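You operate a simulated robot arm through the tools that you are given. There is no shell and no other tool.

The job below is to be done with a simulated robot arm. You get a single attempt, and the scene is never put back.

JOB
Switch the heater off, drain the trough, stand both baskets on the rail.
Fine: the water is over 60 degrees: pull the standpipe by its blue grip, stand it in its cup, and reach in only once the trough is empty, clear of the element. Set down upright: steel standpipe.
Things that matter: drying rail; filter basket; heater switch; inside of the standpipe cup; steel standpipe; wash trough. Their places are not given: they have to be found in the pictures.

It is judged by the outcome, as a careful person would: the job done as asked, and still so three seconds after it is handed in. It fails if anything else is knocked over, pushed out of place, dropped, spilled or broken.

ROBOT AND FRAMES
A 7-joint arm with a two-finger parallel gripper, fixed in place. Base frame: the origin is at the foot of the arm, x ahead of it, y to its left, z up. Lengths are in mm, angles in rad, forces in N, time in s.
With the tool pointing down near the work surface it reaches from about 440 to 920 mm from the base axis. Its first joint turns from -2.496 to 2.496 rad. Payload 3 kg.
The tool frame sits at the grasp point between the pads (the TCP): z along the fingers, y along the line on which they close. The tips reach 30 mm beyond it. The gripper opens to 94 mm. The fingers are 28 mm wide and 10 mm thick; the gripper's body (50 by 96 mm) begins 55 mm behind the TCP.
Orientation is that of the tool frame in the base frame, as a unit quaternion [w, x, y, z]. With the fingers straight down and closing along the base's y, the tool's x points along the base's -x, its y along +y and its z along -z.

CONTROLS
- The arm moves only by the tool apply_moves. Its argument "series" is one flat list of numbers, 7 for each row, row after row: the shift along the tool's x, y, z in units of 30 mm (1.0 is 30 mm), then the turn, a rotation vector about the tool's x, y, z in units of 4 degrees (1.0 is 4 degrees), then the gripper command, from -1 (shut) to 1 (fully open), values between in proportion. In form: [tx, ty, tz, wx, wy, wz, claw, tx, ty, tz, wx, wy, wz, claw, ...]. A call has 1 to 20 rows; each row shifts and turns the commanded pose from where the row before left it, along the tool's axes as they then stand. A call with a number of a shift or a turn outside -1 to 1 is refused whole. A row lasts 0.2 s, in which the tool goes at most 50 mm and 0.15 rad; a call with a longer step from one row to the next is refused whole, and so is a gripper value outside its range. A pose out of reach is approached as far as the arm can. The call stops where the force on the tool passes 60 N (or 10 N more than at its start, if that is more) or the arm is blocked; 0.2 s more then pass. Each finger travels about 72 mm/s and halts on what it meets, pressing with about 37 N; the grip force reading is that of the motor and also rises with nothing between the fingers. The clock runs only during rows and for 0.2 s after the last one: add rows that do not move to give the fingers time. It gives the time, the measured TCP pose, the force on the tool (base axes), the opening and the grip force at its end, in the units of the frame above (readings bear some noise), with the torque about the TCP (base axes, N m) and any sound that the robot's microphone picked up.
- Cameras (640 x 400 px; columns grow to the right, rows downward): "scene" is fixed at [37.5, 494.9, 1528.3]; the picture's right is [-0.21, -0.98, 0.00], its down [-0.49, 0.11, -0.86] and it looks along [0.84, -0.18, -0.50] (base axes); focal length 338 px, centre (320, 200). "wrist" rides on the gripper at [76, 14, -102] in the tool frame; the picture's right is [-0.18, 0.98, 0.00], its down [-0.75, -0.14, -0.64] and it looks along [-0.63, -0.12, 0.77] (tool axes); focal length 243 px, centre (320, 200).
- camera(camera): a new picture of that camera. No time passes.
- probe_pixels(camera, pixels): for up to 12 pixels [column, row] of the newest picture of that camera ("zoom" is the newest enlarged one), the place [x, y, z] in the base frame of the surface seen there, good to about 2 mm, but the place of the scene camera against the robot may be out by one fixed shift of up to 18 mm in any direction. No time passes.
- inspect(camera, box): a new picture of the part [left, top, right, bottom] of that camera's present view, enlarged. No time passes.
- close_job(): hands the job in; it is judged then, once.

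Unless the task says otherwise, let go and move clear before handing in.

The tools are called as a command line: name --argument value ..., lists and objects as JSON in quotes. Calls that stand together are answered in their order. apply_moves: Moves the arm, as the interface text tells. Its arguments: {"type":"object","properties":{"series":{"type":"array","items":{"type":"number"}}},"required":["series"]} The other tools are called the same way: camera (camera) takes a picture; probe_pixels (camera, pixels) gives the place of the surface under pixels of a picture; inspect (camera, box) takes an enlarged picture of a part of a camera's view; close_job () hands the job in.

At the start:

```text
clock: 0.0
position: [413.6, 177.3, 1331.1]
orientation: [0.0, 0.0, 1.0, 0.0]
contact_force: [-0.1, 0.7, -0.7]
torque: [-0.01, -0.01, -0.01]
grip_width: 94.1
grip_force: 0.1
```

scene: 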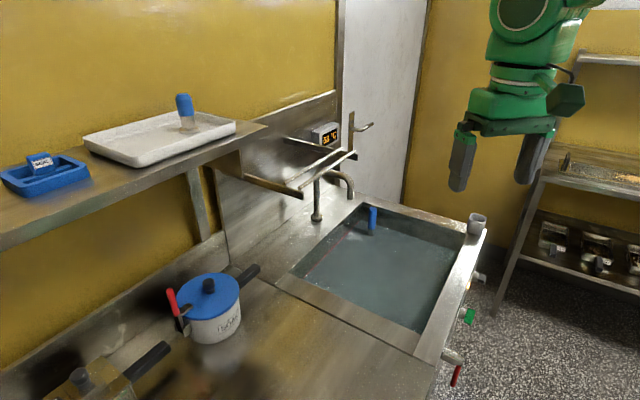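
wrist: 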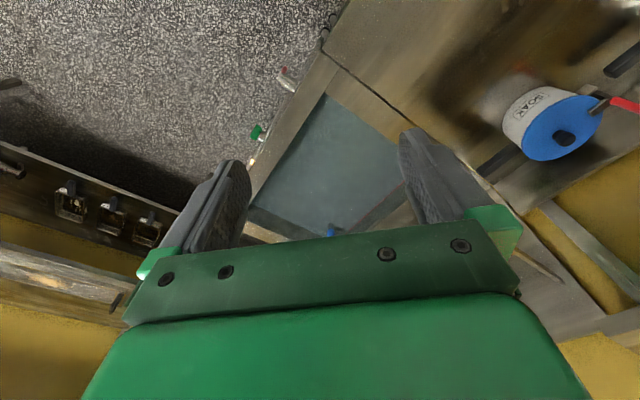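

The scene picture shows the water-filled trough (about 370,260), a blue grip at (372,217), a grey cup at (477,222), a rail near (330,165) and a display reading a temperature at (325,135). I'll look at the enlarged parts before moving.

inspect --camera "scene" --box '[240, 100, 400, 200]'

inspect --camera "scene" --box '[280, 180, 500, 320]'

inspect --camera "scene" --box '[400, 200, 520, 400]'

inspect --camera "scene" --box '[500, 150, 640, 300]'

```text
4.00 times, centred on (320, 150) of scene
```

zoom: 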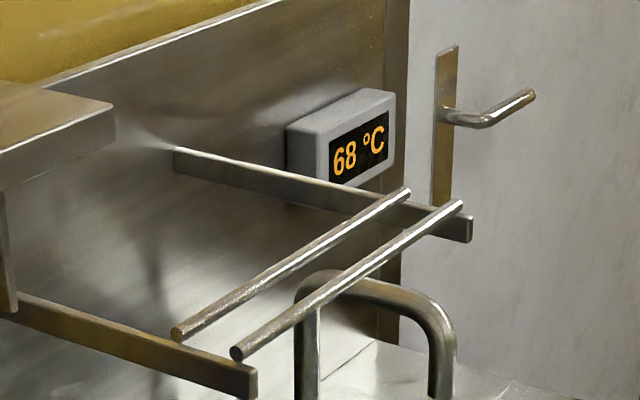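

```text
2.86 times, centred on (390, 250) of scene
```

zoom: 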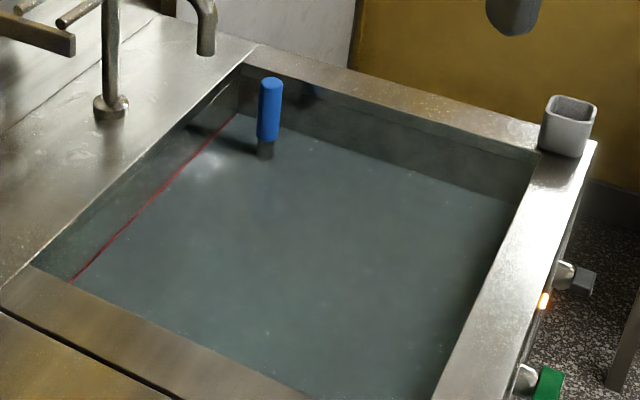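

```text
2.00 times, centred on (460, 300) of scene
```

zoom: 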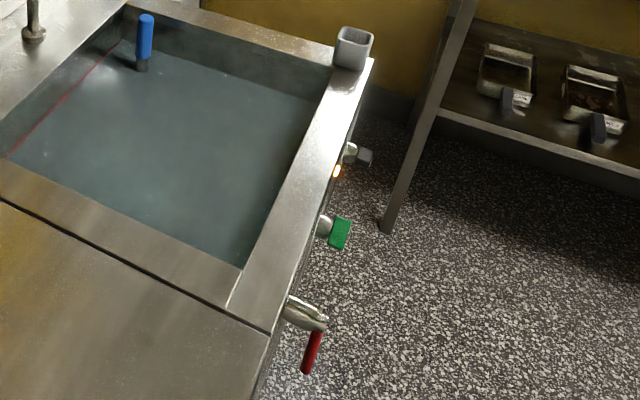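

```text
2.67 times, centred on (570, 225) of scene
```

zoom: 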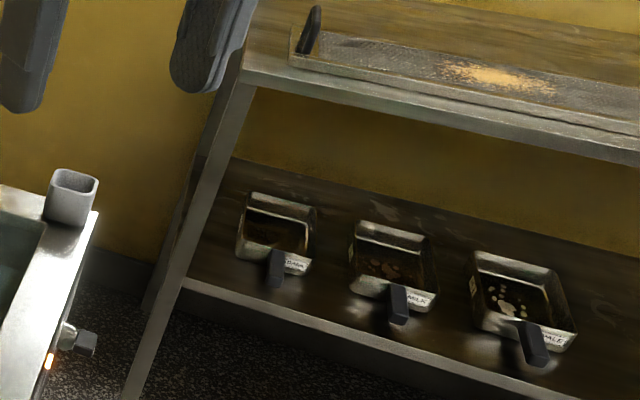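

The display reads 68 °C, an orange lamp glows next to a grey knob at about (473,285), with a green knob at (468,315) and a red lever at (455,372). No baskets are visible yet, so they are probably under the cloudy water. I'll probe the places of these things.

camera --camera "scene"

probe_pixels --camera "scene" --pixels '[[372, 209], [371, 226], [371, 234], [477, 214], [470, 232], [483, 276], [475, 276], [469, 286], [470, 316], [463, 311], [455, 378], [447, 355]]'

probe_pixels --camera "scene" --pixels '[[290, 184], [354, 152], [340, 148], [284, 181], [300, 195], [356, 155], [316, 217], [350, 195], [366, 203], [470, 240], [296, 272], [418, 336]]'

probe_pixels --camera "scene" --pixels '[[380, 270], [340, 240], [430, 300], [320, 265], [440, 240], [375, 230], [440, 320], [480, 232], [362, 206], [277, 280], [428, 355], [444, 270]]'

```text
taken
```

scene: 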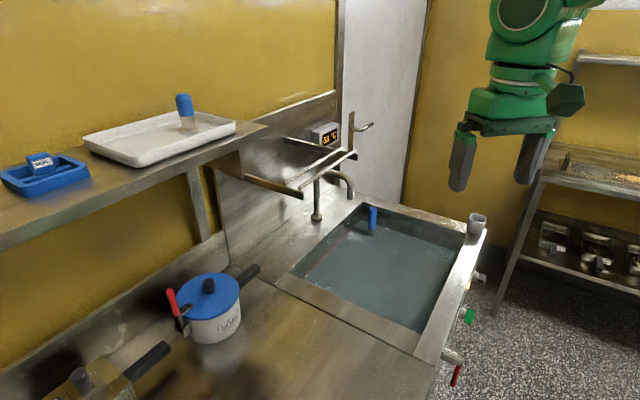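

```text
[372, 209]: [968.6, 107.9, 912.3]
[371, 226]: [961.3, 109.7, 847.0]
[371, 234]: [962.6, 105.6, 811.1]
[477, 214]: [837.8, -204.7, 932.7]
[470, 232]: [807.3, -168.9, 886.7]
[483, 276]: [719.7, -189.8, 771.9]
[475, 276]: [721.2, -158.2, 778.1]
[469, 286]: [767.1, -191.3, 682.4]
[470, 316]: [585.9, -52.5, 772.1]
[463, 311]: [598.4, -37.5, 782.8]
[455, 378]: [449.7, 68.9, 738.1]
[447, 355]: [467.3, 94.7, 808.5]
```

```text
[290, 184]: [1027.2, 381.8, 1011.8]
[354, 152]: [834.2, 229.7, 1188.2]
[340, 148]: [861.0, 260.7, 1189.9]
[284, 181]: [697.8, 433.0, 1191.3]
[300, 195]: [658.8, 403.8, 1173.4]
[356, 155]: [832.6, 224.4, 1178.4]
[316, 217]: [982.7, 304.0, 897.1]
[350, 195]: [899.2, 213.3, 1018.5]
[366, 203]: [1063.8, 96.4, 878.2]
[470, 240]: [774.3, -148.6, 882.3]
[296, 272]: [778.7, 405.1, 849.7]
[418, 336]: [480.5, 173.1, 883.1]
```

```text
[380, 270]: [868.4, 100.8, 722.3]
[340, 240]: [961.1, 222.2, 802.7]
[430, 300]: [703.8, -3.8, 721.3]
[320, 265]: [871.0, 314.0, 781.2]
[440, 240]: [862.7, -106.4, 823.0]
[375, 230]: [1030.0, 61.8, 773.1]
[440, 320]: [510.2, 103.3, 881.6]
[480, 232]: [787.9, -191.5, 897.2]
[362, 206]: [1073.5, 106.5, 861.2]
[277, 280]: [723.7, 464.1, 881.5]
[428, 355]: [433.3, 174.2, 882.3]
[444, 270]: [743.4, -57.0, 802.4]
```

The probes show the trough stands at about 45° to the base axes, rim at z≈882, and the blue grip near [968,108,912]. I'll probe the same features through the wrist camera to find the scene camera's shift, and look closer at the water.

inspect --camera "wrist" --box '[230, 60, 430, 245]'

probe_pixels --camera "wrist" --pixels '[[257, 132], [288, 80], [331, 232], [327, 95], [250, 206], [340, 68], [253, 162], [344, 150], [320, 190], [300, 170], [370, 180], [320, 120]]'

probe_pixels --camera "scene" --pixels '[[330, 250], [350, 230], [360, 250], [390, 240], [410, 250], [420, 280], [400, 300], [370, 300], [340, 280], [400, 270], [410, 320], [385, 255]]'

```text
2.16 times, centred on (330, 152) of wrist
```

zoom: 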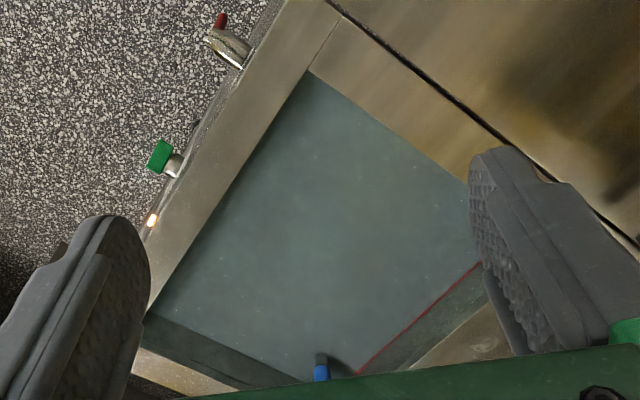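

```text
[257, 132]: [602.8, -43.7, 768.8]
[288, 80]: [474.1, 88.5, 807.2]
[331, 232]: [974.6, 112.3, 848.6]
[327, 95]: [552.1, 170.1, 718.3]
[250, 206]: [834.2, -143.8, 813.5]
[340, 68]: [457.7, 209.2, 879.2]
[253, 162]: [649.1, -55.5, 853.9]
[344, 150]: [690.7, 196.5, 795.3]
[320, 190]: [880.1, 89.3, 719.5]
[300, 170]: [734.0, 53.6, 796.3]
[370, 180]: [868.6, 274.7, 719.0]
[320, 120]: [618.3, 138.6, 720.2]
```

```text
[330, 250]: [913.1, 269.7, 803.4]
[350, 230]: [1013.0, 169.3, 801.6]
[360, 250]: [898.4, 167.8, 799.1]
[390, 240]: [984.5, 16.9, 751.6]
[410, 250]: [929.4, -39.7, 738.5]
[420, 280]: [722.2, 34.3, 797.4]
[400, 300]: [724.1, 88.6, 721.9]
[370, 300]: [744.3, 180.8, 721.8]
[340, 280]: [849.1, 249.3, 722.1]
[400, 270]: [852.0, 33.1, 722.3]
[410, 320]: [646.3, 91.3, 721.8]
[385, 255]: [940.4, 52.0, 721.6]
```

The wrist probes match the scene ones to within some mm (floor of trough z≈720), and the heater panel with grey knob, green knob and red lever is on the front face of the trough. I'll move the arm to the front of the trough to view the panel squarely.

apply_moves --series '[-0.18, -0.78, 0.5, 0, 0, 0, 1, -0.18, -0.78, 0.5, 0, 0, 0, 1, -0.18, -0.78, 0.5, 0, 0, 0, 1, -0.18, -0.78, 0.5, 0, 0, 0, 1, -0.18, -0.78, 0.5, 0, 0, 0, 1, -0.18, -0.78, 0.5, 0, 0, 0, 1, -0.18, -0.78, 0.5, 0, 0, 0, 1, -0.18, -0.78, 0.5, 0, 0, 0, 1, -0.18, -0.78, 0.5, 0, 0, 0, 1, -0.18, -0.78, 0.5, 0, 0, 0, 1, -0.18, -0.78, 0.5, 0, 0, 0, 1, -0.18, -0.78, 0.5, 0, 0, 0, 1, -0.18, -0.78, 0.5, 0, 0, 0, 1, -0.18, -0.78, 0.5, 0, 0, 0, 1, -0.18, -0.78, 0.5, 0, 0, 0, 1, -0.18, -0.78, 0.5, 0, 0, 0, 1]'

apply_moves --series '[0, 0, 0, 0, 0, -1, 1, 0, 0, 0, 0, 0, -1, 1, 0, 0, 0, 0, 0, -1, 1, 0, 0, 0, 0, 0, -1, 1, 0, 0, 0, 0, 0, -1, 1, 0, 0, 0, 0, 0, -1, 1, 0, 0, 0, 0, 0, -1, 1, 0, 0, 0, 0, 0, -1, 1, 0, 0, 0, 0, 0, -1, 1, 0, 0, 0, 0, 0, -1, 1, 0, 0, 0, 0, 0, -1, 1, 0, 0, 0, 0, 0, -0.6, 1]'

camera --camera "wrist"

camera --camera "scene"

```text
clock: 3.4
position: [498.5, -198.0, 1088.5]
orientation: [0.0, -0.001, 1.0, 0.0]
contact_force: [-0.3, -0.8, 0.2]
torque: [0.0, 0.0, 0.0]
grip_width: 93.9
grip_force: 0.1
```

```text
clock: 6.0
position: [499.1, -198.4, 1090.3]
orientation: [0.0, -0.394, 0.919, 0.0]
contact_force: [-0.9, -0.3, -0.1]
torque: [0.01, 0.02, -0.02]
grip_width: 94.1
grip_force: 0.0
```

```text
taken
```

wrist: 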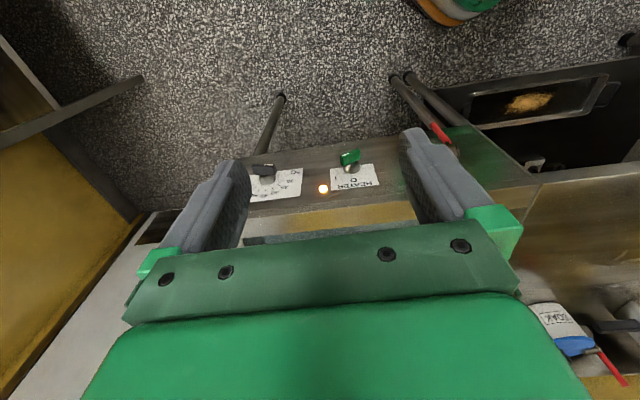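

```text
taken
```

scene: 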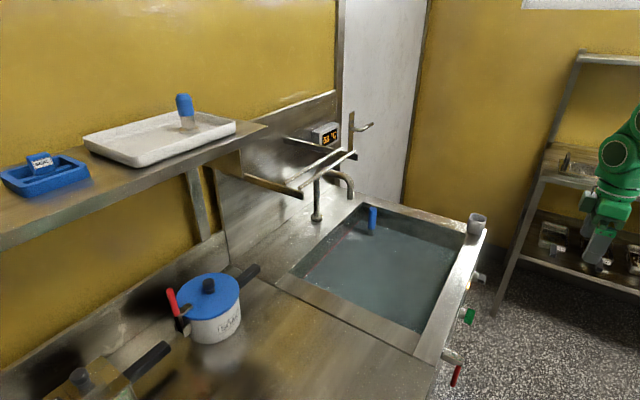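

The wrist picture (upside down) shows a "HEATER" label by the green knob at (352,165) and a numbered dial by the grey knob at (265,172). I'll enlarge those labels.

inspect --camera "wrist" --box '[240, 135, 400, 235]'

probe_pixels --camera "wrist" --pixels '[[349, 157], [352, 168], [323, 188], [355, 180], [264, 170], [440, 130], [279, 97], [393, 78], [120, 85], [350, 215], [300, 240], [265, 190]]'

```text
4.00 times, centred on (320, 185) of wrist
```

zoom: 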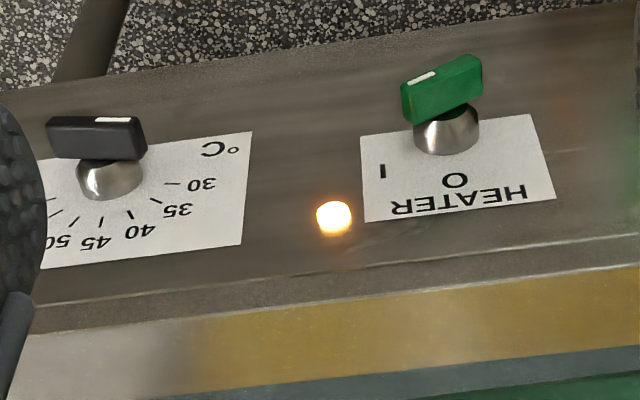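

```text
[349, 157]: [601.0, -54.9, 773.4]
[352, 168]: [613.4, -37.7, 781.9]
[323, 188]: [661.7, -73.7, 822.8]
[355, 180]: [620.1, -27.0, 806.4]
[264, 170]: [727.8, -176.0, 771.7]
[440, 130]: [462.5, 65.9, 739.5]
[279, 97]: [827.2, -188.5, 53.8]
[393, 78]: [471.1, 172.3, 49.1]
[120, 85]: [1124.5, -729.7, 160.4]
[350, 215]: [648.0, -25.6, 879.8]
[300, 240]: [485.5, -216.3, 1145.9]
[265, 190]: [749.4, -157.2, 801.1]
```

The "HEATER" label belongs to the green bar knob; its white mark points at "I" (on) and "O" lies at the top (picture is upside down), so it must turn 90° counter-clockwise seen from the front. I'll probe the labels and rim to get exact panel direction and knob place.

probe_pixels --camera "zoom" --pixels '[[250, 137], [241, 240], [365, 140], [368, 218], [526, 120], [550, 196], [408, 98], [475, 72], [440, 100], [435, 78], [446, 135], [472, 135]]'

probe_pixels --camera "zoom" --pixels '[[60, 300], [620, 240], [100, 340], [600, 290], [60, 130], [135, 130], [95, 135], [334, 215], [455, 180], [383, 172], [420, 85], [465, 90]]'

```text
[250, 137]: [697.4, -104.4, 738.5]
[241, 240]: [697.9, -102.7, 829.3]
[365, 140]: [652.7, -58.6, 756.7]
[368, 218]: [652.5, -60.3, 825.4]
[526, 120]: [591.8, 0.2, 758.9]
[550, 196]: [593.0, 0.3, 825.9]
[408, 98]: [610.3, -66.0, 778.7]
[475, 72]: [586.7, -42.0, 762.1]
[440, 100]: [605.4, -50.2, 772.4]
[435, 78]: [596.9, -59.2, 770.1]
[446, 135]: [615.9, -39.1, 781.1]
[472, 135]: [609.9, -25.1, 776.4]
```

```text
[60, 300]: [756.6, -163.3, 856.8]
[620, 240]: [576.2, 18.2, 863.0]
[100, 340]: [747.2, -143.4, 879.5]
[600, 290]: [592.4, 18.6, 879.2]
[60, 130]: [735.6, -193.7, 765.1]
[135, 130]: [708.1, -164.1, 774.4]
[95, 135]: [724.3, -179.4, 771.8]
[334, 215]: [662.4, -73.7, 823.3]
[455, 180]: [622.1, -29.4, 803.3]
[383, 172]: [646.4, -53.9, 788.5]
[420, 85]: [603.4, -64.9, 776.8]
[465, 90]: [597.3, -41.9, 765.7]
```

Panel plane is x+y≈593 (n≈419), exactly 45°; the bar knob's axis is near t=461, z≈770, tilted ~28° up toward "I", with "O" straight up, so a 60° counter-clockwise turn is needed. I'll pitch the tool to horizontal facing the panel.

apply_moves --series '[0, 0, 0, 0, -1, 0.35, 0.2, 0, 0, 0, 0, -1, 0, 0.2, 0, 0, 0, 0, -1, 0, 0.2, 0, 0, 0, 0, -1, 0, 0.2, 0, 0, 0, 0, -1, 0, 0.2, 0, 0, 0, 0, -1, 0, 0.2, 0, 0, 0, 0, -1, 0, 0.2, 0, 0, 0, 0, -1, 0, 0.2, 0, 0, 0, 0, -1, 0, 0.2, 0, 0, 0, 0, -1, 0, 0.2, 0, 0, 0, 0, -1, 0, 0.2, 0, 0, 0, 0, -1, 0, 0.2, 0, 0, 0, 0, -1, 0, 0.2, 0, 0, 0, 0, -1, 0, 0.2, 0, 0, 0, 0, -1, 0, 0.2]'

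camera --camera "wrist"

```text
clock: 9.2
position: [500.9, -197.7, 1091.1]
orientation: [0.463, -0.33, 0.8, 0.191]
contact_force: [0.0, -0.8, 0.1]
torque: [-0.02, -0.03, 0.0]
grip_width: 56.2
grip_force: 0.0
```

```text
taken
```

wrist: 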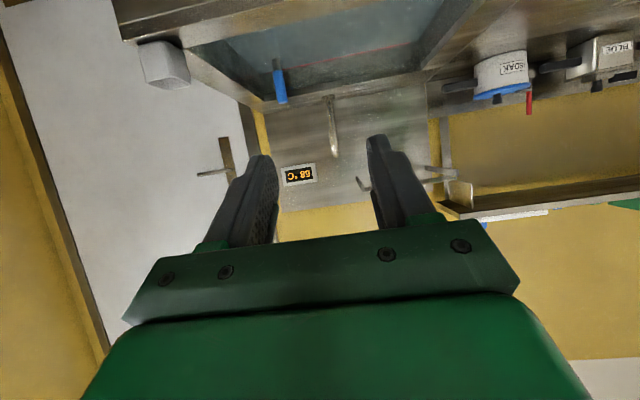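

The view now shows tap, display and trough upside down as expected, tool pitched 60°. I'll finish the pitch to horizontal and lower to the knob's height, standing off from the panel.

apply_moves --series '[0, 0, 0, 0, -1, 0, 0.2, 0, 0, 0, 0, -1, 0, 0.2, 0, 0, 0, 0, -1, 0, 0.2, 0, 0, 0, 0, -1, 0, 0.2, 0, 0, 0, 0, -1, 0, 0.2, 0, 0, 0, 0, -1, 0, 0.2, 0, 0, 0, 0, -1, 0, 0.2, 0, 0, 0, 0, -0.5, 0, 0.2, 1, 0.1, 0, 0, 0, 0, 0.2, 1, 0.1, 0, 0, 0, 0, 0.2, 1, 0.1, 0, 0, 0, 0, 0.2, 1, 0.1, 0, 0, 0, 0, 0.2, 1, 0.1, 0, 0, 0, 0, 0.2, 1, 0.1, 0, 0, 0, 0, 0.2, 1, 0.1, 0, 0, 0, 0, 0.2, 1, 0.1, 0, 0, 0, 0, 0.2, 1, 0.1, 0, 0, 0, 0, 0.2, 1, 0.1, 0, 0, 0, 0, 0.2]'

camera --camera "wrist"

camera --camera "scene"

```text
clock: 13.0
position: [478.2, -177.0, 790.7]
orientation: [0.654, -0.271, 0.653, 0.27]
contact_force: [0.2, 0.3, 0.6]
torque: [0.0, 0.02, 0.0]
grip_width: 56.5
grip_force: 0.1
```

```text
taken
```

wrist: 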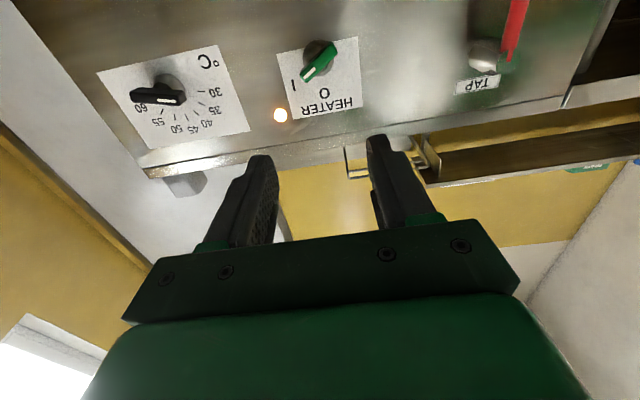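

```text
taken
```

scene: 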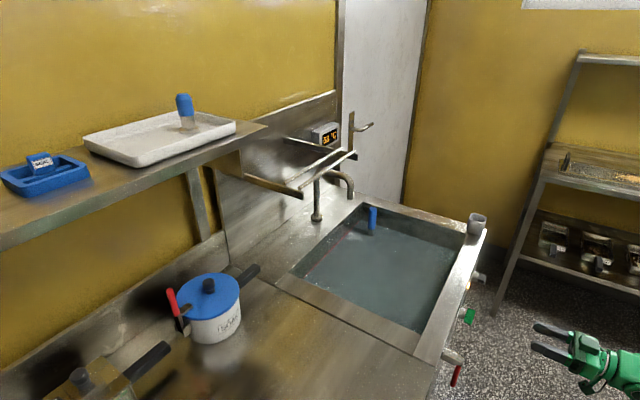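

The panel is now in clear view: red lever is labelled "TAP", the green HEATER knob at (318,62) points to "I". I'll enlarge and probe the knob.

inspect --camera "wrist" --box '[256, 20, 384, 120]'

probe_pixels --camera "zoom" --pixels '[[240, 280], [400, 120], [300, 200], [340, 210], [360, 170], [290, 270], [370, 120], [187, 322], [345, 365], [320, 130], [400, 150], [270, 250]]'

```text
4.00 times, centred on (320, 70) of wrist
```

zoom: 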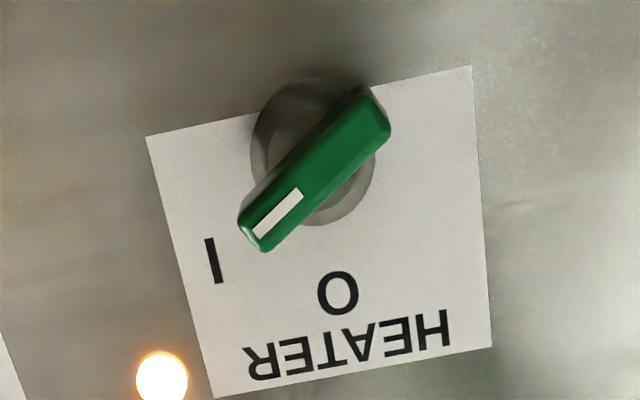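

```text
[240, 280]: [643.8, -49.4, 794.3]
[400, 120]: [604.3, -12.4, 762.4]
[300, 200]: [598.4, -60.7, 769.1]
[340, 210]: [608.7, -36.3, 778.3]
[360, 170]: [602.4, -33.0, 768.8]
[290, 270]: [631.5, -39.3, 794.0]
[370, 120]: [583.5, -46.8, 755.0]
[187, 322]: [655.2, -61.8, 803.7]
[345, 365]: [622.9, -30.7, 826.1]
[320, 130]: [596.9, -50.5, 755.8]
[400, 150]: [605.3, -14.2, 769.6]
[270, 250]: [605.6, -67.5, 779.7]
```

The bar's white mark points towards "I"; bar ends at zoom (253,232) and (378,110). I'll probe its outline for the exact angle and centre.

probe_pixels --camera "zoom" --pixels '[[246, 220], [264, 245], [385, 128], [362, 95], [255, 232], [376, 112], [315, 175], [330, 150], [300, 170], [340, 175], [213, 260], [338, 293]]'

```text
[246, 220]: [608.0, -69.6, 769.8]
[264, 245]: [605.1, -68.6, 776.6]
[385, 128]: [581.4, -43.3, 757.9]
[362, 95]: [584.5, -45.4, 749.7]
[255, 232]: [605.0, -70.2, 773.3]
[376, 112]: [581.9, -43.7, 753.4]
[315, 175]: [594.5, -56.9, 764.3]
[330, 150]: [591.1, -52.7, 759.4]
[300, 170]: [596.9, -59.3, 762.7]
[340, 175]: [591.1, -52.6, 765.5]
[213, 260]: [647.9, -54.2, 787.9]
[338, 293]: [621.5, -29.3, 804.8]
```

The bar runs at 30° from the horizontal, centre at t≈460.5, z≈764, front face n≈379, collar at n≈403. I'll centre the tool and roll +60° so the fingers close across the bar, then check the view.

apply_moves --series '[0.89, 0.09, 0, 0, 0, 0, 0.2, 0, 0, 0, 0, 0, 1, 0.2, 0, 0, 0, 0, 0, 1, 0.2, 0, 0, 0, 0, 0, 1, 0.2, 0, 0, 0, 0, 0, 1, 0.2, 0, 0, 0, 0, 0, 1, 0.2, 0, 0, 0, 0, 0, 1, 0.2, 0, 0, 0, 0, 0, 1, 0.2, 0, 0, 0, 0, 0, 1, 0.2, 0, 0, 0, 0, 0, 1, 0.2, 0, 0, 0, 0, 0, 1, 0.2, 0, 0, 0, 0, 0, 1, 0.2, 0, 0, 0, 0, 0, 1, 0.2, 0, 0, 0, 0, 0, 1, 0.2, 0, 0, 0, 0, 0, 1, 0.2, 0, 0, 0, 0, 0, 1, 0.2, 0, 0, 1, 0, 0, 0, 0.2, 0, 0, 1, 0, 0, 0, 0.2]'

camera --camera "wrist"

```text
clock: 16.8
position: [519.5, -131.6, 762.0]
orientation: [0.43, 0.093, 0.701, 0.562]
contact_force: [0.8, -0.5, 0.6]
torque: [-0.01, -0.05, 0.03]
grip_width: 56.4
grip_force: 0.0
```

```text
taken
```

wrist: 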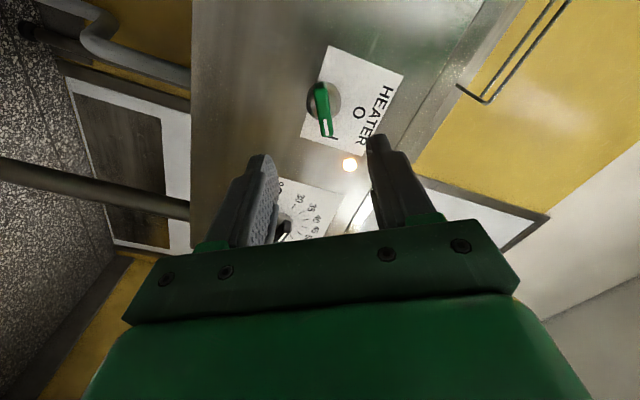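

The bar knob at (322,110) lies along the line between the open fingers. I'll advance 90 mm and close on it.

apply_moves --series '[-0.03, 0.06, 0.6, 0, 0, 0, 0.2, 0, 0, 0.6, 0, 0, 0, 0.2, 0, 0, 0.6, 0, 0, 0, 0.2, 0, 0, 0.6, 0, 0, 0, 0.2, 0, 0, 0.6, 0, 0, 0, 0.2, 0, 0, 0, 0, 0, 0, 0.2]'

camera --camera "wrist"

```text
clock: 18.2
position: [583.0, -67.1, 764.8]
orientation: [0.43, 0.094, 0.701, 0.562]
contact_force: [0.4, 0.6, 0.2]
torque: [-0.03, 0.02, 0.01]
grip_width: 56.5
grip_force: 0.1
```

```text
taken
```

wrist: 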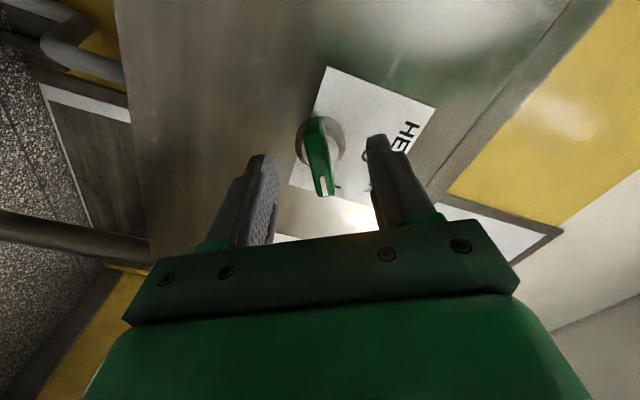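

The bar is centred between the fingertips. I'll close the fingers on it.

apply_moves --series '[0, 0, 0, 0, 0, 0, -1, 0, 0, 0, 0, 0, 0, -1, 0, 0, 0, 0, 0, 0, -1, 0, 0, 0, 0, 0, 0, -1, 0, 0, 0, 0, 0, 0, -1]'

camera --camera "wrist"

```text
clock: 19.4
position: [582.6, -66.5, 765.6]
orientation: [0.43, 0.092, 0.701, 0.562]
contact_force: [-1.4, 1.1, 5.7]
torque: [0.03, -0.04, 0.16]
grip_width: 12.0
grip_force: 44.9
```

```text
taken
```

wrist: 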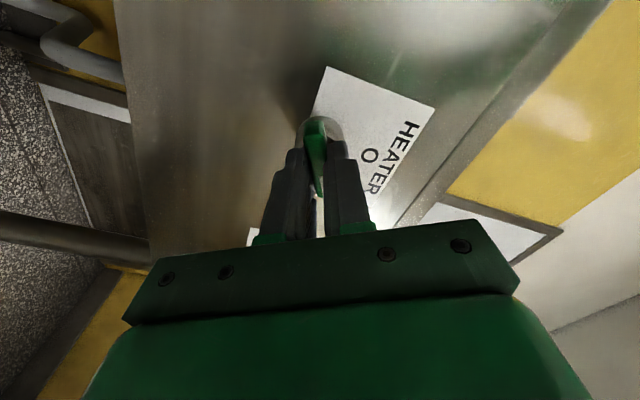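

The fingers hold the 12 mm bar. I'll twist −60° (counter-clockwise from the front) with care.

apply_moves --series '[0, 0, 0, 0, 0, -0.8, -1, 0, 0, 0, 0, 0, -0.8, -1, 0, 0, 0, 0, 0, -0.8, -1, 0, 0, 0, 0, 0, -0.8, -1, 0, 0, 0, 0, 0, -0.8, -1, 0, 0, 0, 0, 0, -0.8, -1, 0, 0, 0, 0, 0, -0.8, -1, 0, 0, 0, 0, 0, -0.8, -1, 0, 0, 0, 0, 0, -0.8, -1, 0, 0, 0, 0, 0, -0.8, -1, 0, 0, 0, 0, 0, -0.8, -1, 0, 0, 0, 0, 0, -0.8, -1, 0, 0, 0, 0, 0, -0.8, -1, 0, 0, 0, 0, 0, -0.8, -1, 0, 0, 0, 0, 0, -0.8, -1, 0, 0, 0, 0, 0, -0.8, -1, 0, 0, 0, 0, 0, -0.8, -1, 0, 0, 0, 0, 0, -0.8, -1, 0, 0, 0, 0, 0, -0.6, -1]'

camera --camera "wrist"

inspect --camera "scene" --box '[420, 240, 520, 340]'

```text
clock: 23.1
position: [582.2, -67.8, 766.8]
orientation: [0.634, -0.243, 0.666, 0.308]
contact_force: [0.7, 1.1, 5.0]
torque: [-0.29, 0.22, -0.55]
grip_width: 12.0
grip_force: 44.5
out of reach, approached as far as the arm can: row 17, 18
heard: click
stopped in row 18: the force on the tool passed its limit at 76 N (the readings are from after the stop); the commanded pose is now the measured one
```

```text
taken
```

wrist: 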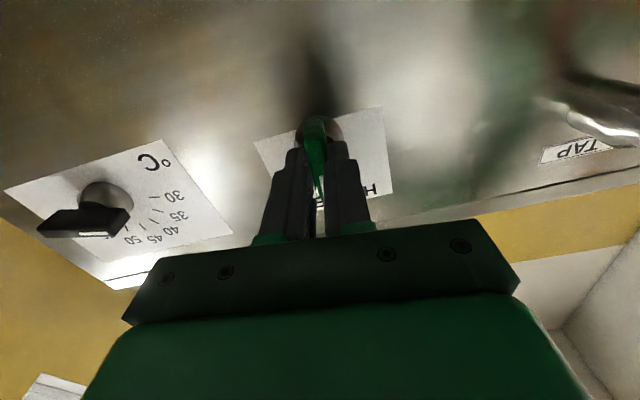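

```text
4.00 times, centred on (470, 290) of scene
```

zoom: 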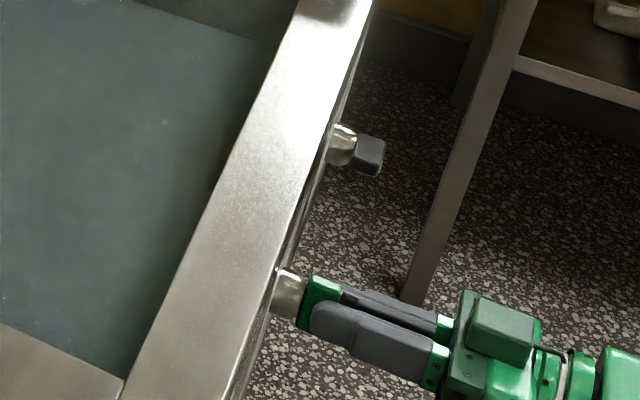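

A click was heard and the orange lamp no longer glows in the scene zoom. I'll release the knob, back away straight and look at it.

apply_moves --series '[0, 0, 0, 0, 0, 0, 0.2, 0, 0, 0, 0, 0, 0, 0.2, 0, 0, 0, 0, 0, 0, 0.2, 0, 0, 0, 0, 0, 0, 0.2, 0, 0, -1, 0, 0, 0, 0.2, 0, 0, -1, 0, 0, 0, 0.2, 0, 0, -1, 0, 0, 0, 0.2, 0, 0, -1, 0, 0, 0, 0.2]'

camera --camera "wrist"

inspect --camera "wrist" --box '[256, 20, 384, 120]'

inspect --camera "scene" --box '[280, 100, 380, 160]'

```text
clock: 24.9
position: [499.2, -153.9, 769.6]
orientation: [0.634, -0.243, 0.666, 0.309]
contact_force: [-0.3, -0.3, -0.5]
torque: [-0.02, -0.01, -0.01]
grip_width: 56.3
grip_force: 0.0
```

```text
taken
```

wrist: 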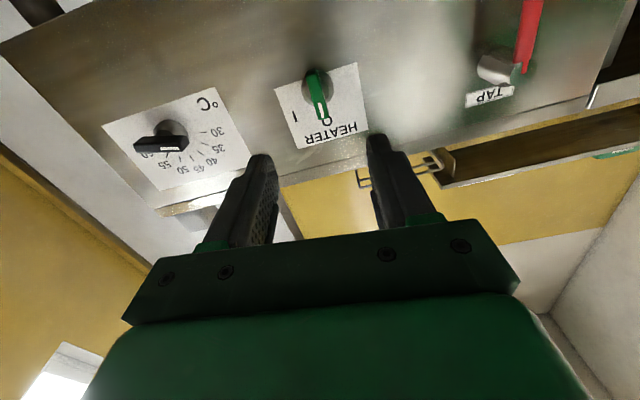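

```text
4.00 times, centred on (320, 70) of wrist
```

zoom: 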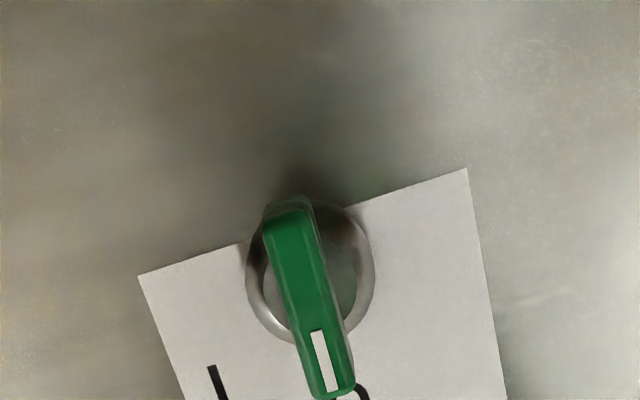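

```text
6.40 times, centred on (330, 130) of scene
```

zoom: 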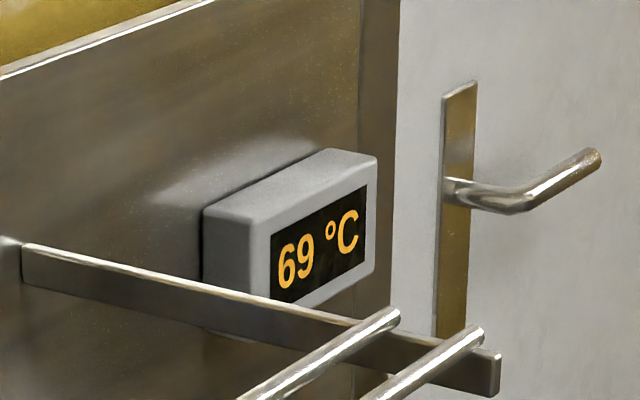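

The knob now points to "O" and the lamp is out: the heater is off (display 69 °C). Next I'll raise the arm and bring the wrist camera over the trough to map the standpipe, cup and what lies under water.

apply_moves --series '[0, 0, 0, 0, 0, -1, 0.2, 0, 0, 0, 0, 0, -0.48, 0.2, -1, 0, 0, 0, 0, 0, 0.2, -1, 0, 0, 0, 0, 0, 0.2, -1, 0, 0, 0, 0, 0, 0.2, -1, 0, 0, 0, 0, 0, 0.2, -1, 0, 0, 0, 0, 0, 0.2, -1, 0, 0, 0, 0, 0, 0.2, -1, 0, 0, 0, 0, 0, 0.2, -1, 0, 0, 0, 0, 0, 0.2, -1, 0, 0, 0, 0, 0, 0.2, -1, 0, 0, 0, 0, 0, 0.2, -1, 0, 0, 0, 0, 0, 0.2, -1, 0, 0, 0, 0, 0, 0.2, -1, 0, 0, 0, 0, 0, 0.2, -1, 0, 0, 0, 0, 0, 0.2]'

apply_moves --series '[0, 0, 0, 0, 1, 0, 0.2, 0, 0, 0, 0, 1, 0, 0.2, 0, 0, 0, 0, 1, 0, 0.2, 0, 0, 0, 0, 1, 0, 0.2, 0, 0, 0, 0, 1, 0, 0.2, 0, 0, 0, 0, 1, 0, 0.2, 0, 0, 0, 0, 1, 0, 0.2, 0, 0, 0, 0, 1, 0, 0.2, 0, 0, 0, 0, 1, 0, 0.2, 0, 0, 0, 0, 1, 0, 0.2, 0, 0, 0, 0, 1, 0, 0.2, 0, 0, 0, 0, 1, 0, 0.2, 0, 0, 0, 0, 1, 0, 0.2, 0, 0, 0, 0, 1, 0, 0.2, 0, 0, 0, 0, 1, 0, 0.2, 0, 0, 0, 0, 1, 0, 0.2, 0, 0, 0, 0, 1, 0, 0.2, 0, 0, 0, 0, 1, 0, 0.2, 0, 0, 0, 0, 1, 0, 0.2, 0, 0, 0, 0, 1, 0, 0.2]'

```text
clock: 28.3
position: [501.6, -155.1, 1184.8]
orientation: [0.649, -0.279, 0.651, 0.277]
contact_force: [-0.1, -1.3, 0.5]
torque: [0.0, 0.03, -0.02]
grip_width: 56.6
grip_force: 0.1
```

```text
clock: 32.5
position: [500.6, -154.1, 1186.0]
orientation: [0.076, -0.39, 0.917, 0.033]
contact_force: [-0.2, -0.9, -0.6]
torque: [0.01, -0.01, 0.0]
grip_width: 56.4
grip_force: 0.0
```

Tool is nearly pointing down (9° forward tilt). I'll level it and move forward over the trough for a look down.

apply_moves --series '[0, 0, 0, 0, 1, 0, 1, 0, 0, 0, 0, 1, 0, 1, 0, 0, 0, 0, 0.4, 0.25, 1, -1, -0.08, 0, 0, 0, 0, 1, -1, -0.08, 0, 0, 0, 0, 1, -1, -0.08, 0, 0, 0, 0, 1, -1, -0.08, 0, 0, 0, 0, 1, -1, -0.08, 0, 0, 0, 0, 1, -1, -0.08, 0, 0, 0, 0, 1, -0.83, -0.08, 0, 0, 0, 0, 1]'

camera --camera "wrist"

camera --camera "scene"

```text
clock: 34.7
position: [657.2, -21.5, 1187.0]
orientation: [0.001, -0.383, 0.924, -0.001]
contact_force: [-0.5, -0.2, 0.3]
torque: [0.0, -0.01, -0.02]
grip_width: 94.0
grip_force: 0.1
```

```text
taken
```

wrist: 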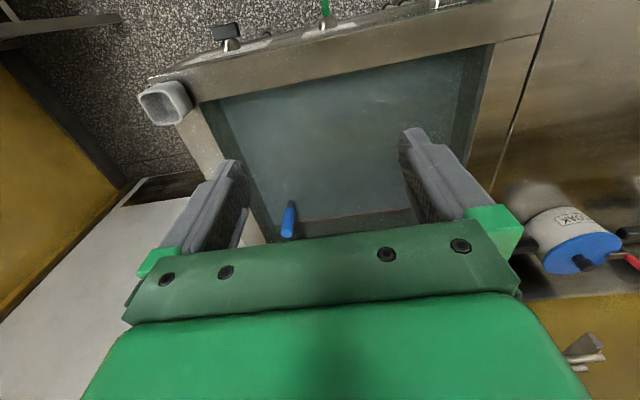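

```text
taken
```

scene: 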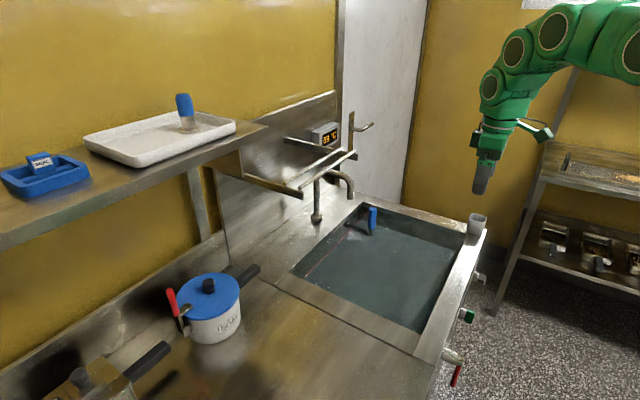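

Now I see the trough from above: cup at (165,103), blue grip at (289,220). I'll enlarge the cup and the grip regions.

inspect --camera "wrist" --box '[120, 60, 280, 160]'

probe_pixels --camera "zoom" --pixels '[[80, 150], [110, 245], [285, 190], [250, 90], [180, 170], [160, 190], [220, 180], [200, 260], [380, 150], [240, 300], [130, 80], [330, 300]]'

inspect --camera "wrist" --box '[210, 140, 410, 260]'

probe_pixels --camera "wrist" --pixels '[[290, 203], [287, 235], [291, 206], [284, 218], [297, 220], [290, 215], [202, 102], [488, 55], [270, 240], [300, 150], [350, 150], [400, 100]]'

```text
4.00 times, centred on (200, 110) of wrist
```

zoom: 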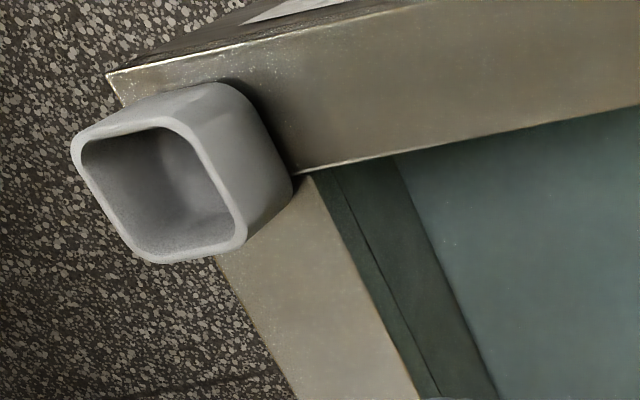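

```text
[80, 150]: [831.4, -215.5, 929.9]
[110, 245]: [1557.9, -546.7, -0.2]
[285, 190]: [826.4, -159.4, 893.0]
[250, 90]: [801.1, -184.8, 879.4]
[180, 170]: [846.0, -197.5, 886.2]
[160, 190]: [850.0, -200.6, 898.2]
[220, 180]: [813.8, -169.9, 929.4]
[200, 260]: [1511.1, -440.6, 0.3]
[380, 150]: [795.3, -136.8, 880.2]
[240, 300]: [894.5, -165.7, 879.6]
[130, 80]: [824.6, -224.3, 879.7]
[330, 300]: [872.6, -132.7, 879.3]
```

```text
3.20 times, centred on (310, 200) of wrist
```

zoom: 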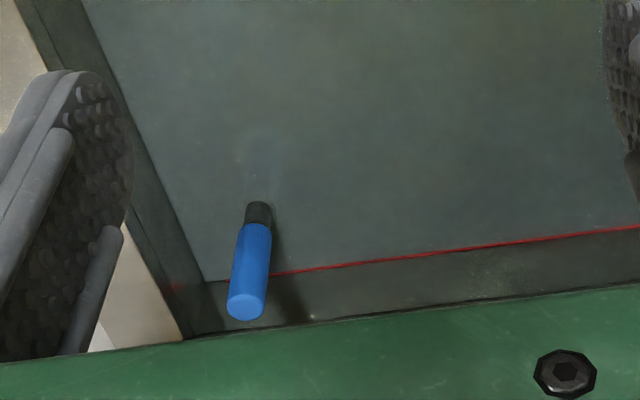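

```text
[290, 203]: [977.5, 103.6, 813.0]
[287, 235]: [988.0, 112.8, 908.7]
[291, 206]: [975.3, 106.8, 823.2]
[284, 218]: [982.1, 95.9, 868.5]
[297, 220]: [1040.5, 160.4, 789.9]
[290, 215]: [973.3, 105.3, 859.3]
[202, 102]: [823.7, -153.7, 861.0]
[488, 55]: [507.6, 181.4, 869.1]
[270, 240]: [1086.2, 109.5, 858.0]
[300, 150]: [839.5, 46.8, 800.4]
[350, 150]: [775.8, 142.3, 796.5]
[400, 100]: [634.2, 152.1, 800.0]
```

The water level shows z≈798 and the blue grip's top z≈909. I'll probe the grip outline precisely in this zoom, and then the cup's rim.

probe_pixels --camera "zoom" --pixels '[[246, 307], [231, 304], [262, 305], [247, 297], [246, 317], [254, 230], [242, 262], [264, 240], [252, 250], [258, 212], [237, 280], [262, 280]]'

inspect --camera "wrist" --box '[125, 70, 205, 130]'

```text
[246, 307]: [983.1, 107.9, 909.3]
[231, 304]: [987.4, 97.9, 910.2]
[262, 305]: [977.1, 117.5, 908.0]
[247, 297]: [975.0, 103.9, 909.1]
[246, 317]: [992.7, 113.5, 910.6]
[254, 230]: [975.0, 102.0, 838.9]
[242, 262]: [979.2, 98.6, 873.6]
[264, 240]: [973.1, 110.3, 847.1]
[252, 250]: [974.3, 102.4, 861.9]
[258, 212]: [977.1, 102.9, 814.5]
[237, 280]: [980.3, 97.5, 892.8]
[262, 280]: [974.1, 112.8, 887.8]
```

```text
6.67 times, centred on (165, 100) of wrist
```

zoom: 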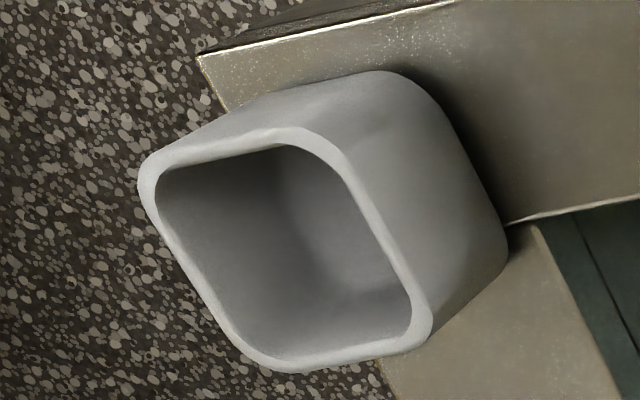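

The grip's centre is about [984,107.5], top z≈909, radius ~12. Now I'll probe the cup rim points in the zoom.

probe_pixels --camera "zoom" --pixels '[[148, 185], [215, 148], [295, 136], [345, 178], [385, 250], [423, 325], [365, 350], [292, 362], [222, 315], [180, 245], [300, 250], [250, 270]]'

probe_pixels --camera "zoom" --pixels '[[320, 230], [340, 270], [280, 200], [360, 310], [300, 310], [330, 320], [220, 200], [390, 290], [470, 200], [400, 120], [200, 60], [505, 250]]'

```text
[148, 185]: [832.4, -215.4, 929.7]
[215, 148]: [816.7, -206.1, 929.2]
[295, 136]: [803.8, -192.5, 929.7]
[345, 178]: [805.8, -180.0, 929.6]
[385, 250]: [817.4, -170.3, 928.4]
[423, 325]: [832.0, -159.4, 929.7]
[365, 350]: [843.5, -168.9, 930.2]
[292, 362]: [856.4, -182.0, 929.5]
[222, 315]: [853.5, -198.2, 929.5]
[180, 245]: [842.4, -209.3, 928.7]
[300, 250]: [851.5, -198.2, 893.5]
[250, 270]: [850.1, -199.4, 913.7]
```

```text
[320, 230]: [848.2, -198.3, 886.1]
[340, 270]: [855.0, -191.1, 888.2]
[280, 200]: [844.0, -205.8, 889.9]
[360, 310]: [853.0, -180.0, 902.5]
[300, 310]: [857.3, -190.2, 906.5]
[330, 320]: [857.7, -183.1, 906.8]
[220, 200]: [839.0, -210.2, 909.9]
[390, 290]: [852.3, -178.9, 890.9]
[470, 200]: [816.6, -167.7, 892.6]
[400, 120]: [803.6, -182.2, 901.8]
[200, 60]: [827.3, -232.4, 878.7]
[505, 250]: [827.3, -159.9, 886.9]
```

The cup centre is about [831,−188], rim z≈930, floor z≈886, opening ~41 mm. Before reaching to the standpipe I need the tap and rail placed exactly, so I'll probe them in a scene zoom together with the grip and cup for calibration.

inspect --camera "scene" --box '[280, 130, 400, 240]'

probe_pixels --camera "scene" --pixels '[[372, 207], [372, 215], [371, 228], [350, 197], [349, 185], [340, 172], [325, 172], [316, 190], [316, 215], [288, 183], [298, 189], [341, 149]]'

```text
3.64 times, centred on (340, 185) of scene
```

zoom: 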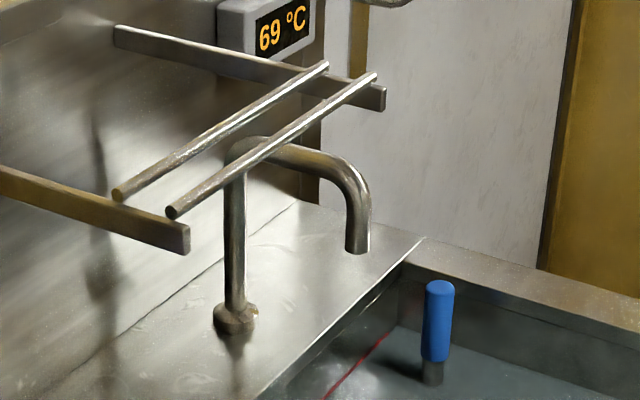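

```text
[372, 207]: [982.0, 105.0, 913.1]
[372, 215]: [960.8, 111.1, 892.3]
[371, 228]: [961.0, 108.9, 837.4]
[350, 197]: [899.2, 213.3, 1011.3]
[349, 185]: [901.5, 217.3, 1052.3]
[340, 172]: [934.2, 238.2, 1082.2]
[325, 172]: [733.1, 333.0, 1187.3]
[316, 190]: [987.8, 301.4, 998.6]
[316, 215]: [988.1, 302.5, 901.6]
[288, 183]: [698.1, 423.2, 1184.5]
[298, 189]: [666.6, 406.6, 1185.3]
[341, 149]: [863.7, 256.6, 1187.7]
```

Calibrating: the scene camera reads about 12 mm short in x, so the tap spout is near [921,212], z≥1000, clear of my approach. I'll yaw to 15° and tilt the tool 45° outward, then go to a pre-grasp point above and before the blue grip.

apply_moves --series '[0, 0, 0, 0, 0, 0.9375, 0.6, 0, 0, 0, 0, 0, 0.9375, 0.6, 0, 0, 0, 0, 0, 0.9375, 0.6, 0, 0, 0, 0, 0, 0.9375, 0.6, 0, 0, 0, 0, 0, 0.9375, 0.6, 0, 0, 0, 0, 0, 0.9375, 0.6, 0, 0, 0, 0, 0, 0.9375, 0.6, 0, 0, 0, 0, 0, 0.9375, 0.6, 0, 0, 0, 0, -0.9375, 0, 0.6, 0, 0, 0, 0, -0.9375, 0, 0.6, 0, 0, 0, 0, -0.9375, 0, 0.6, 0, 0, 0, 0, -0.9375, 0, 0.6, 0, 0, 0, 0, -0.9375, 0, 0.6, 0, 0, 0, 0, -0.9375, 0, 0.6, 0, 0, 0, 0, -0.9375, 0, 0.6, 0, 0, 0, 0, -0.9375, 0, 0.6, 0, 0, 0, 0, -0.9375, 0, 0.6, 0, 0, 0, 0, -0.9375, 0, 0.6, 0, 0, 0, 0, -0.9375, 0, 0.6, 0, 0, 0, 0, -0.9375, 0, 0.6]'

camera --camera "wrist"

```text
clock: 38.9
position: [656.5, -19.0, 1185.3]
orientation: [0.38, -0.121, 0.916, 0.05]
contact_force: [0.5, -0.2, -0.2]
torque: [-0.02, 0.03, 0.01]
grip_width: 75.1
grip_force: 0.0
```

```text
taken
```

wrist: 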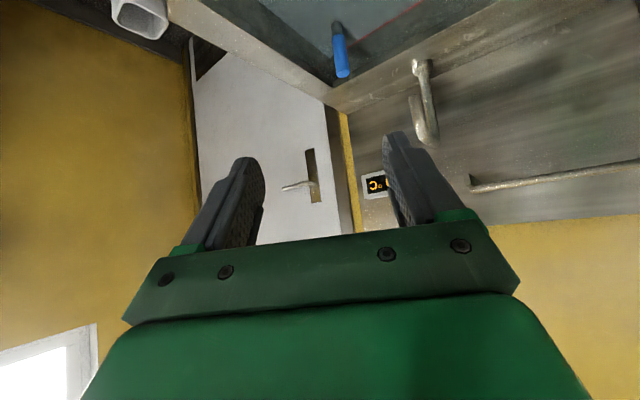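

I can see the tap (425,115), rail (500,185) and grip (340,60) with the wrist camera. I'll probe them and then move to the pre-grasp.

probe_pixels --camera "wrist" --pixels '[[420, 70], [428, 110], [432, 130], [415, 98], [421, 138], [475, 185], [550, 175], [630, 165], [475, 178], [340, 70], [341, 75], [338, 50]]'

apply_moves --series '[-0.09, 0.1, 0.893, 0, 0, 0, 0.6, -0.09, 0.1, 0.893, 0, 0, 0, 0.6, -0.09, 0.1, 0.893, 0, 0, 0, 0.6, -0.09, 0.1, 0.893, 0, 0, 0, 0.6, -0.09, 0.1, 0.893, 0, 0, 0, 0.6, -0.09, 0.1, 0.893, 0, 0, 0, 0.6, -0.09, 0.1, 0.893, 0, 0, 0, 0.6]'

camera --camera "wrist"

camera --camera "scene"

```text
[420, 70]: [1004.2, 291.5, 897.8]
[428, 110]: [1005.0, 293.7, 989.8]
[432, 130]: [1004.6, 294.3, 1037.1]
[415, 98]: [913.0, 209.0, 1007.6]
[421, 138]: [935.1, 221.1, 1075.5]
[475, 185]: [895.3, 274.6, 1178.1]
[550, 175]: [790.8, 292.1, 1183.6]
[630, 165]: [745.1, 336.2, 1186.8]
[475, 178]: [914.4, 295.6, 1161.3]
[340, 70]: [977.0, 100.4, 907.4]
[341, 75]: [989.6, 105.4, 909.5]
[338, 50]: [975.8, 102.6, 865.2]
```

```text
clock: 40.5
position: [794.8, 36.8, 1065.6]
orientation: [0.38, -0.12, 0.916, 0.05]
contact_force: [0.3, 0.3, 0.9]
torque: [0.02, -0.01, -0.01]
grip_width: 75.0
grip_force: 0.1
```

```text
taken
```

wrist: 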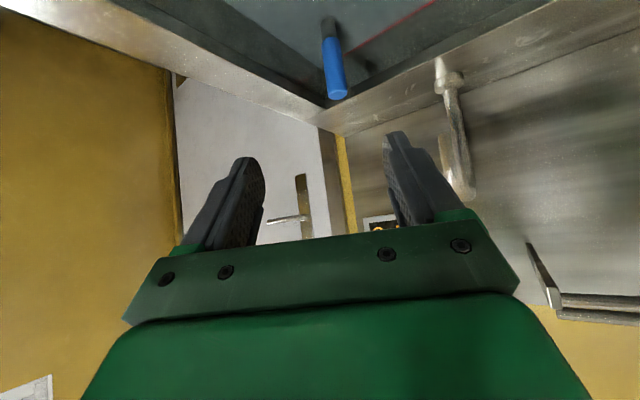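

```text
taken
```

scene: 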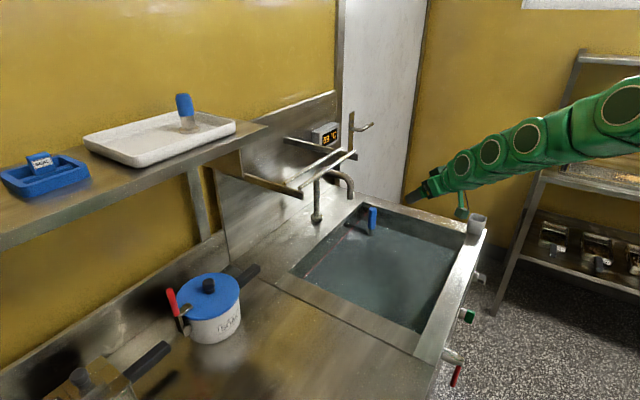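

The grip is visible at (335,70); I'll refine its centre at this closer distance.

inspect --camera "wrist" --box '[280, 10, 400, 110]'

probe_pixels --camera "wrist" --pixels '[[329, 92], [347, 90], [337, 96], [337, 86], [327, 70], [343, 70], [334, 70], [325, 45], [338, 45], [331, 45], [328, 25], [328, 34]]'

```text
4.00 times, centred on (340, 60) of wrist
```

zoom: 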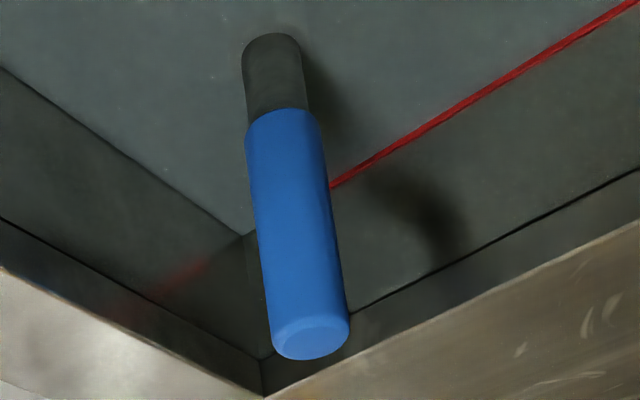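

```text
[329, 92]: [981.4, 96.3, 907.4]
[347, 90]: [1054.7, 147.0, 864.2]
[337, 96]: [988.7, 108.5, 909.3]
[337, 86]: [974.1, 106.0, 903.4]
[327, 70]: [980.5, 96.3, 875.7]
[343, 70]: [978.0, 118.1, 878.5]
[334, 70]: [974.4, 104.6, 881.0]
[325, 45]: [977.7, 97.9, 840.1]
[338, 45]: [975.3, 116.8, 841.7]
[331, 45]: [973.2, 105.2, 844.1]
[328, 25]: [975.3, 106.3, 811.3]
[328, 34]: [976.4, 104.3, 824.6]
```

Grip centre refined to about [985,108]. I'll go on to the pre-grasp point 110 mm short along the tool's axis.

apply_moves --series '[-0.097, 0.109, 0.88, 0, 0, 0, 0.6, -0.097, 0.109, 0.88, 0, 0, 0, 0.6, -0.097, 0.109, 0.88, 0, 0, 0, 0.6, -0.097, 0.109, 0.88, 0, 0, 0, 0.6, -0.097, 0.109, 0.88, 0, 0, 0, 0.6, -0.097, 0.109, 0.88, 0, 0, 0, 0.6]'

camera --camera "wrist"

camera --camera "scene"

```text
clock: 41.9
position: [909.9, 88.7, 970.8]
orientation: [0.381, -0.12, 0.915, 0.051]
contact_force: [-0.2, 0.5, 0.4]
torque: [0.02, 0.02, 0.02]
grip_width: 75.1
grip_force: 0.0
```

```text
taken
```

wrist: 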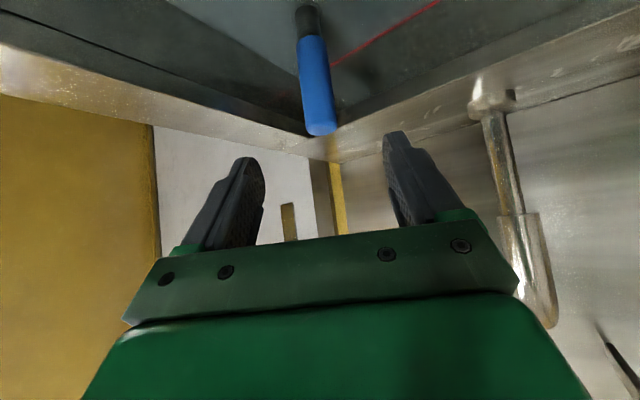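

```text
taken
```

scene: 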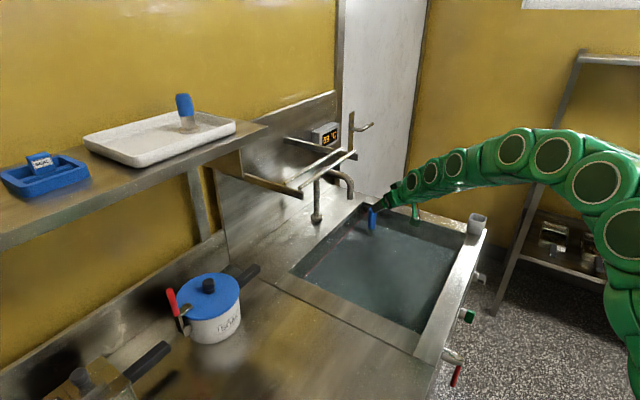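

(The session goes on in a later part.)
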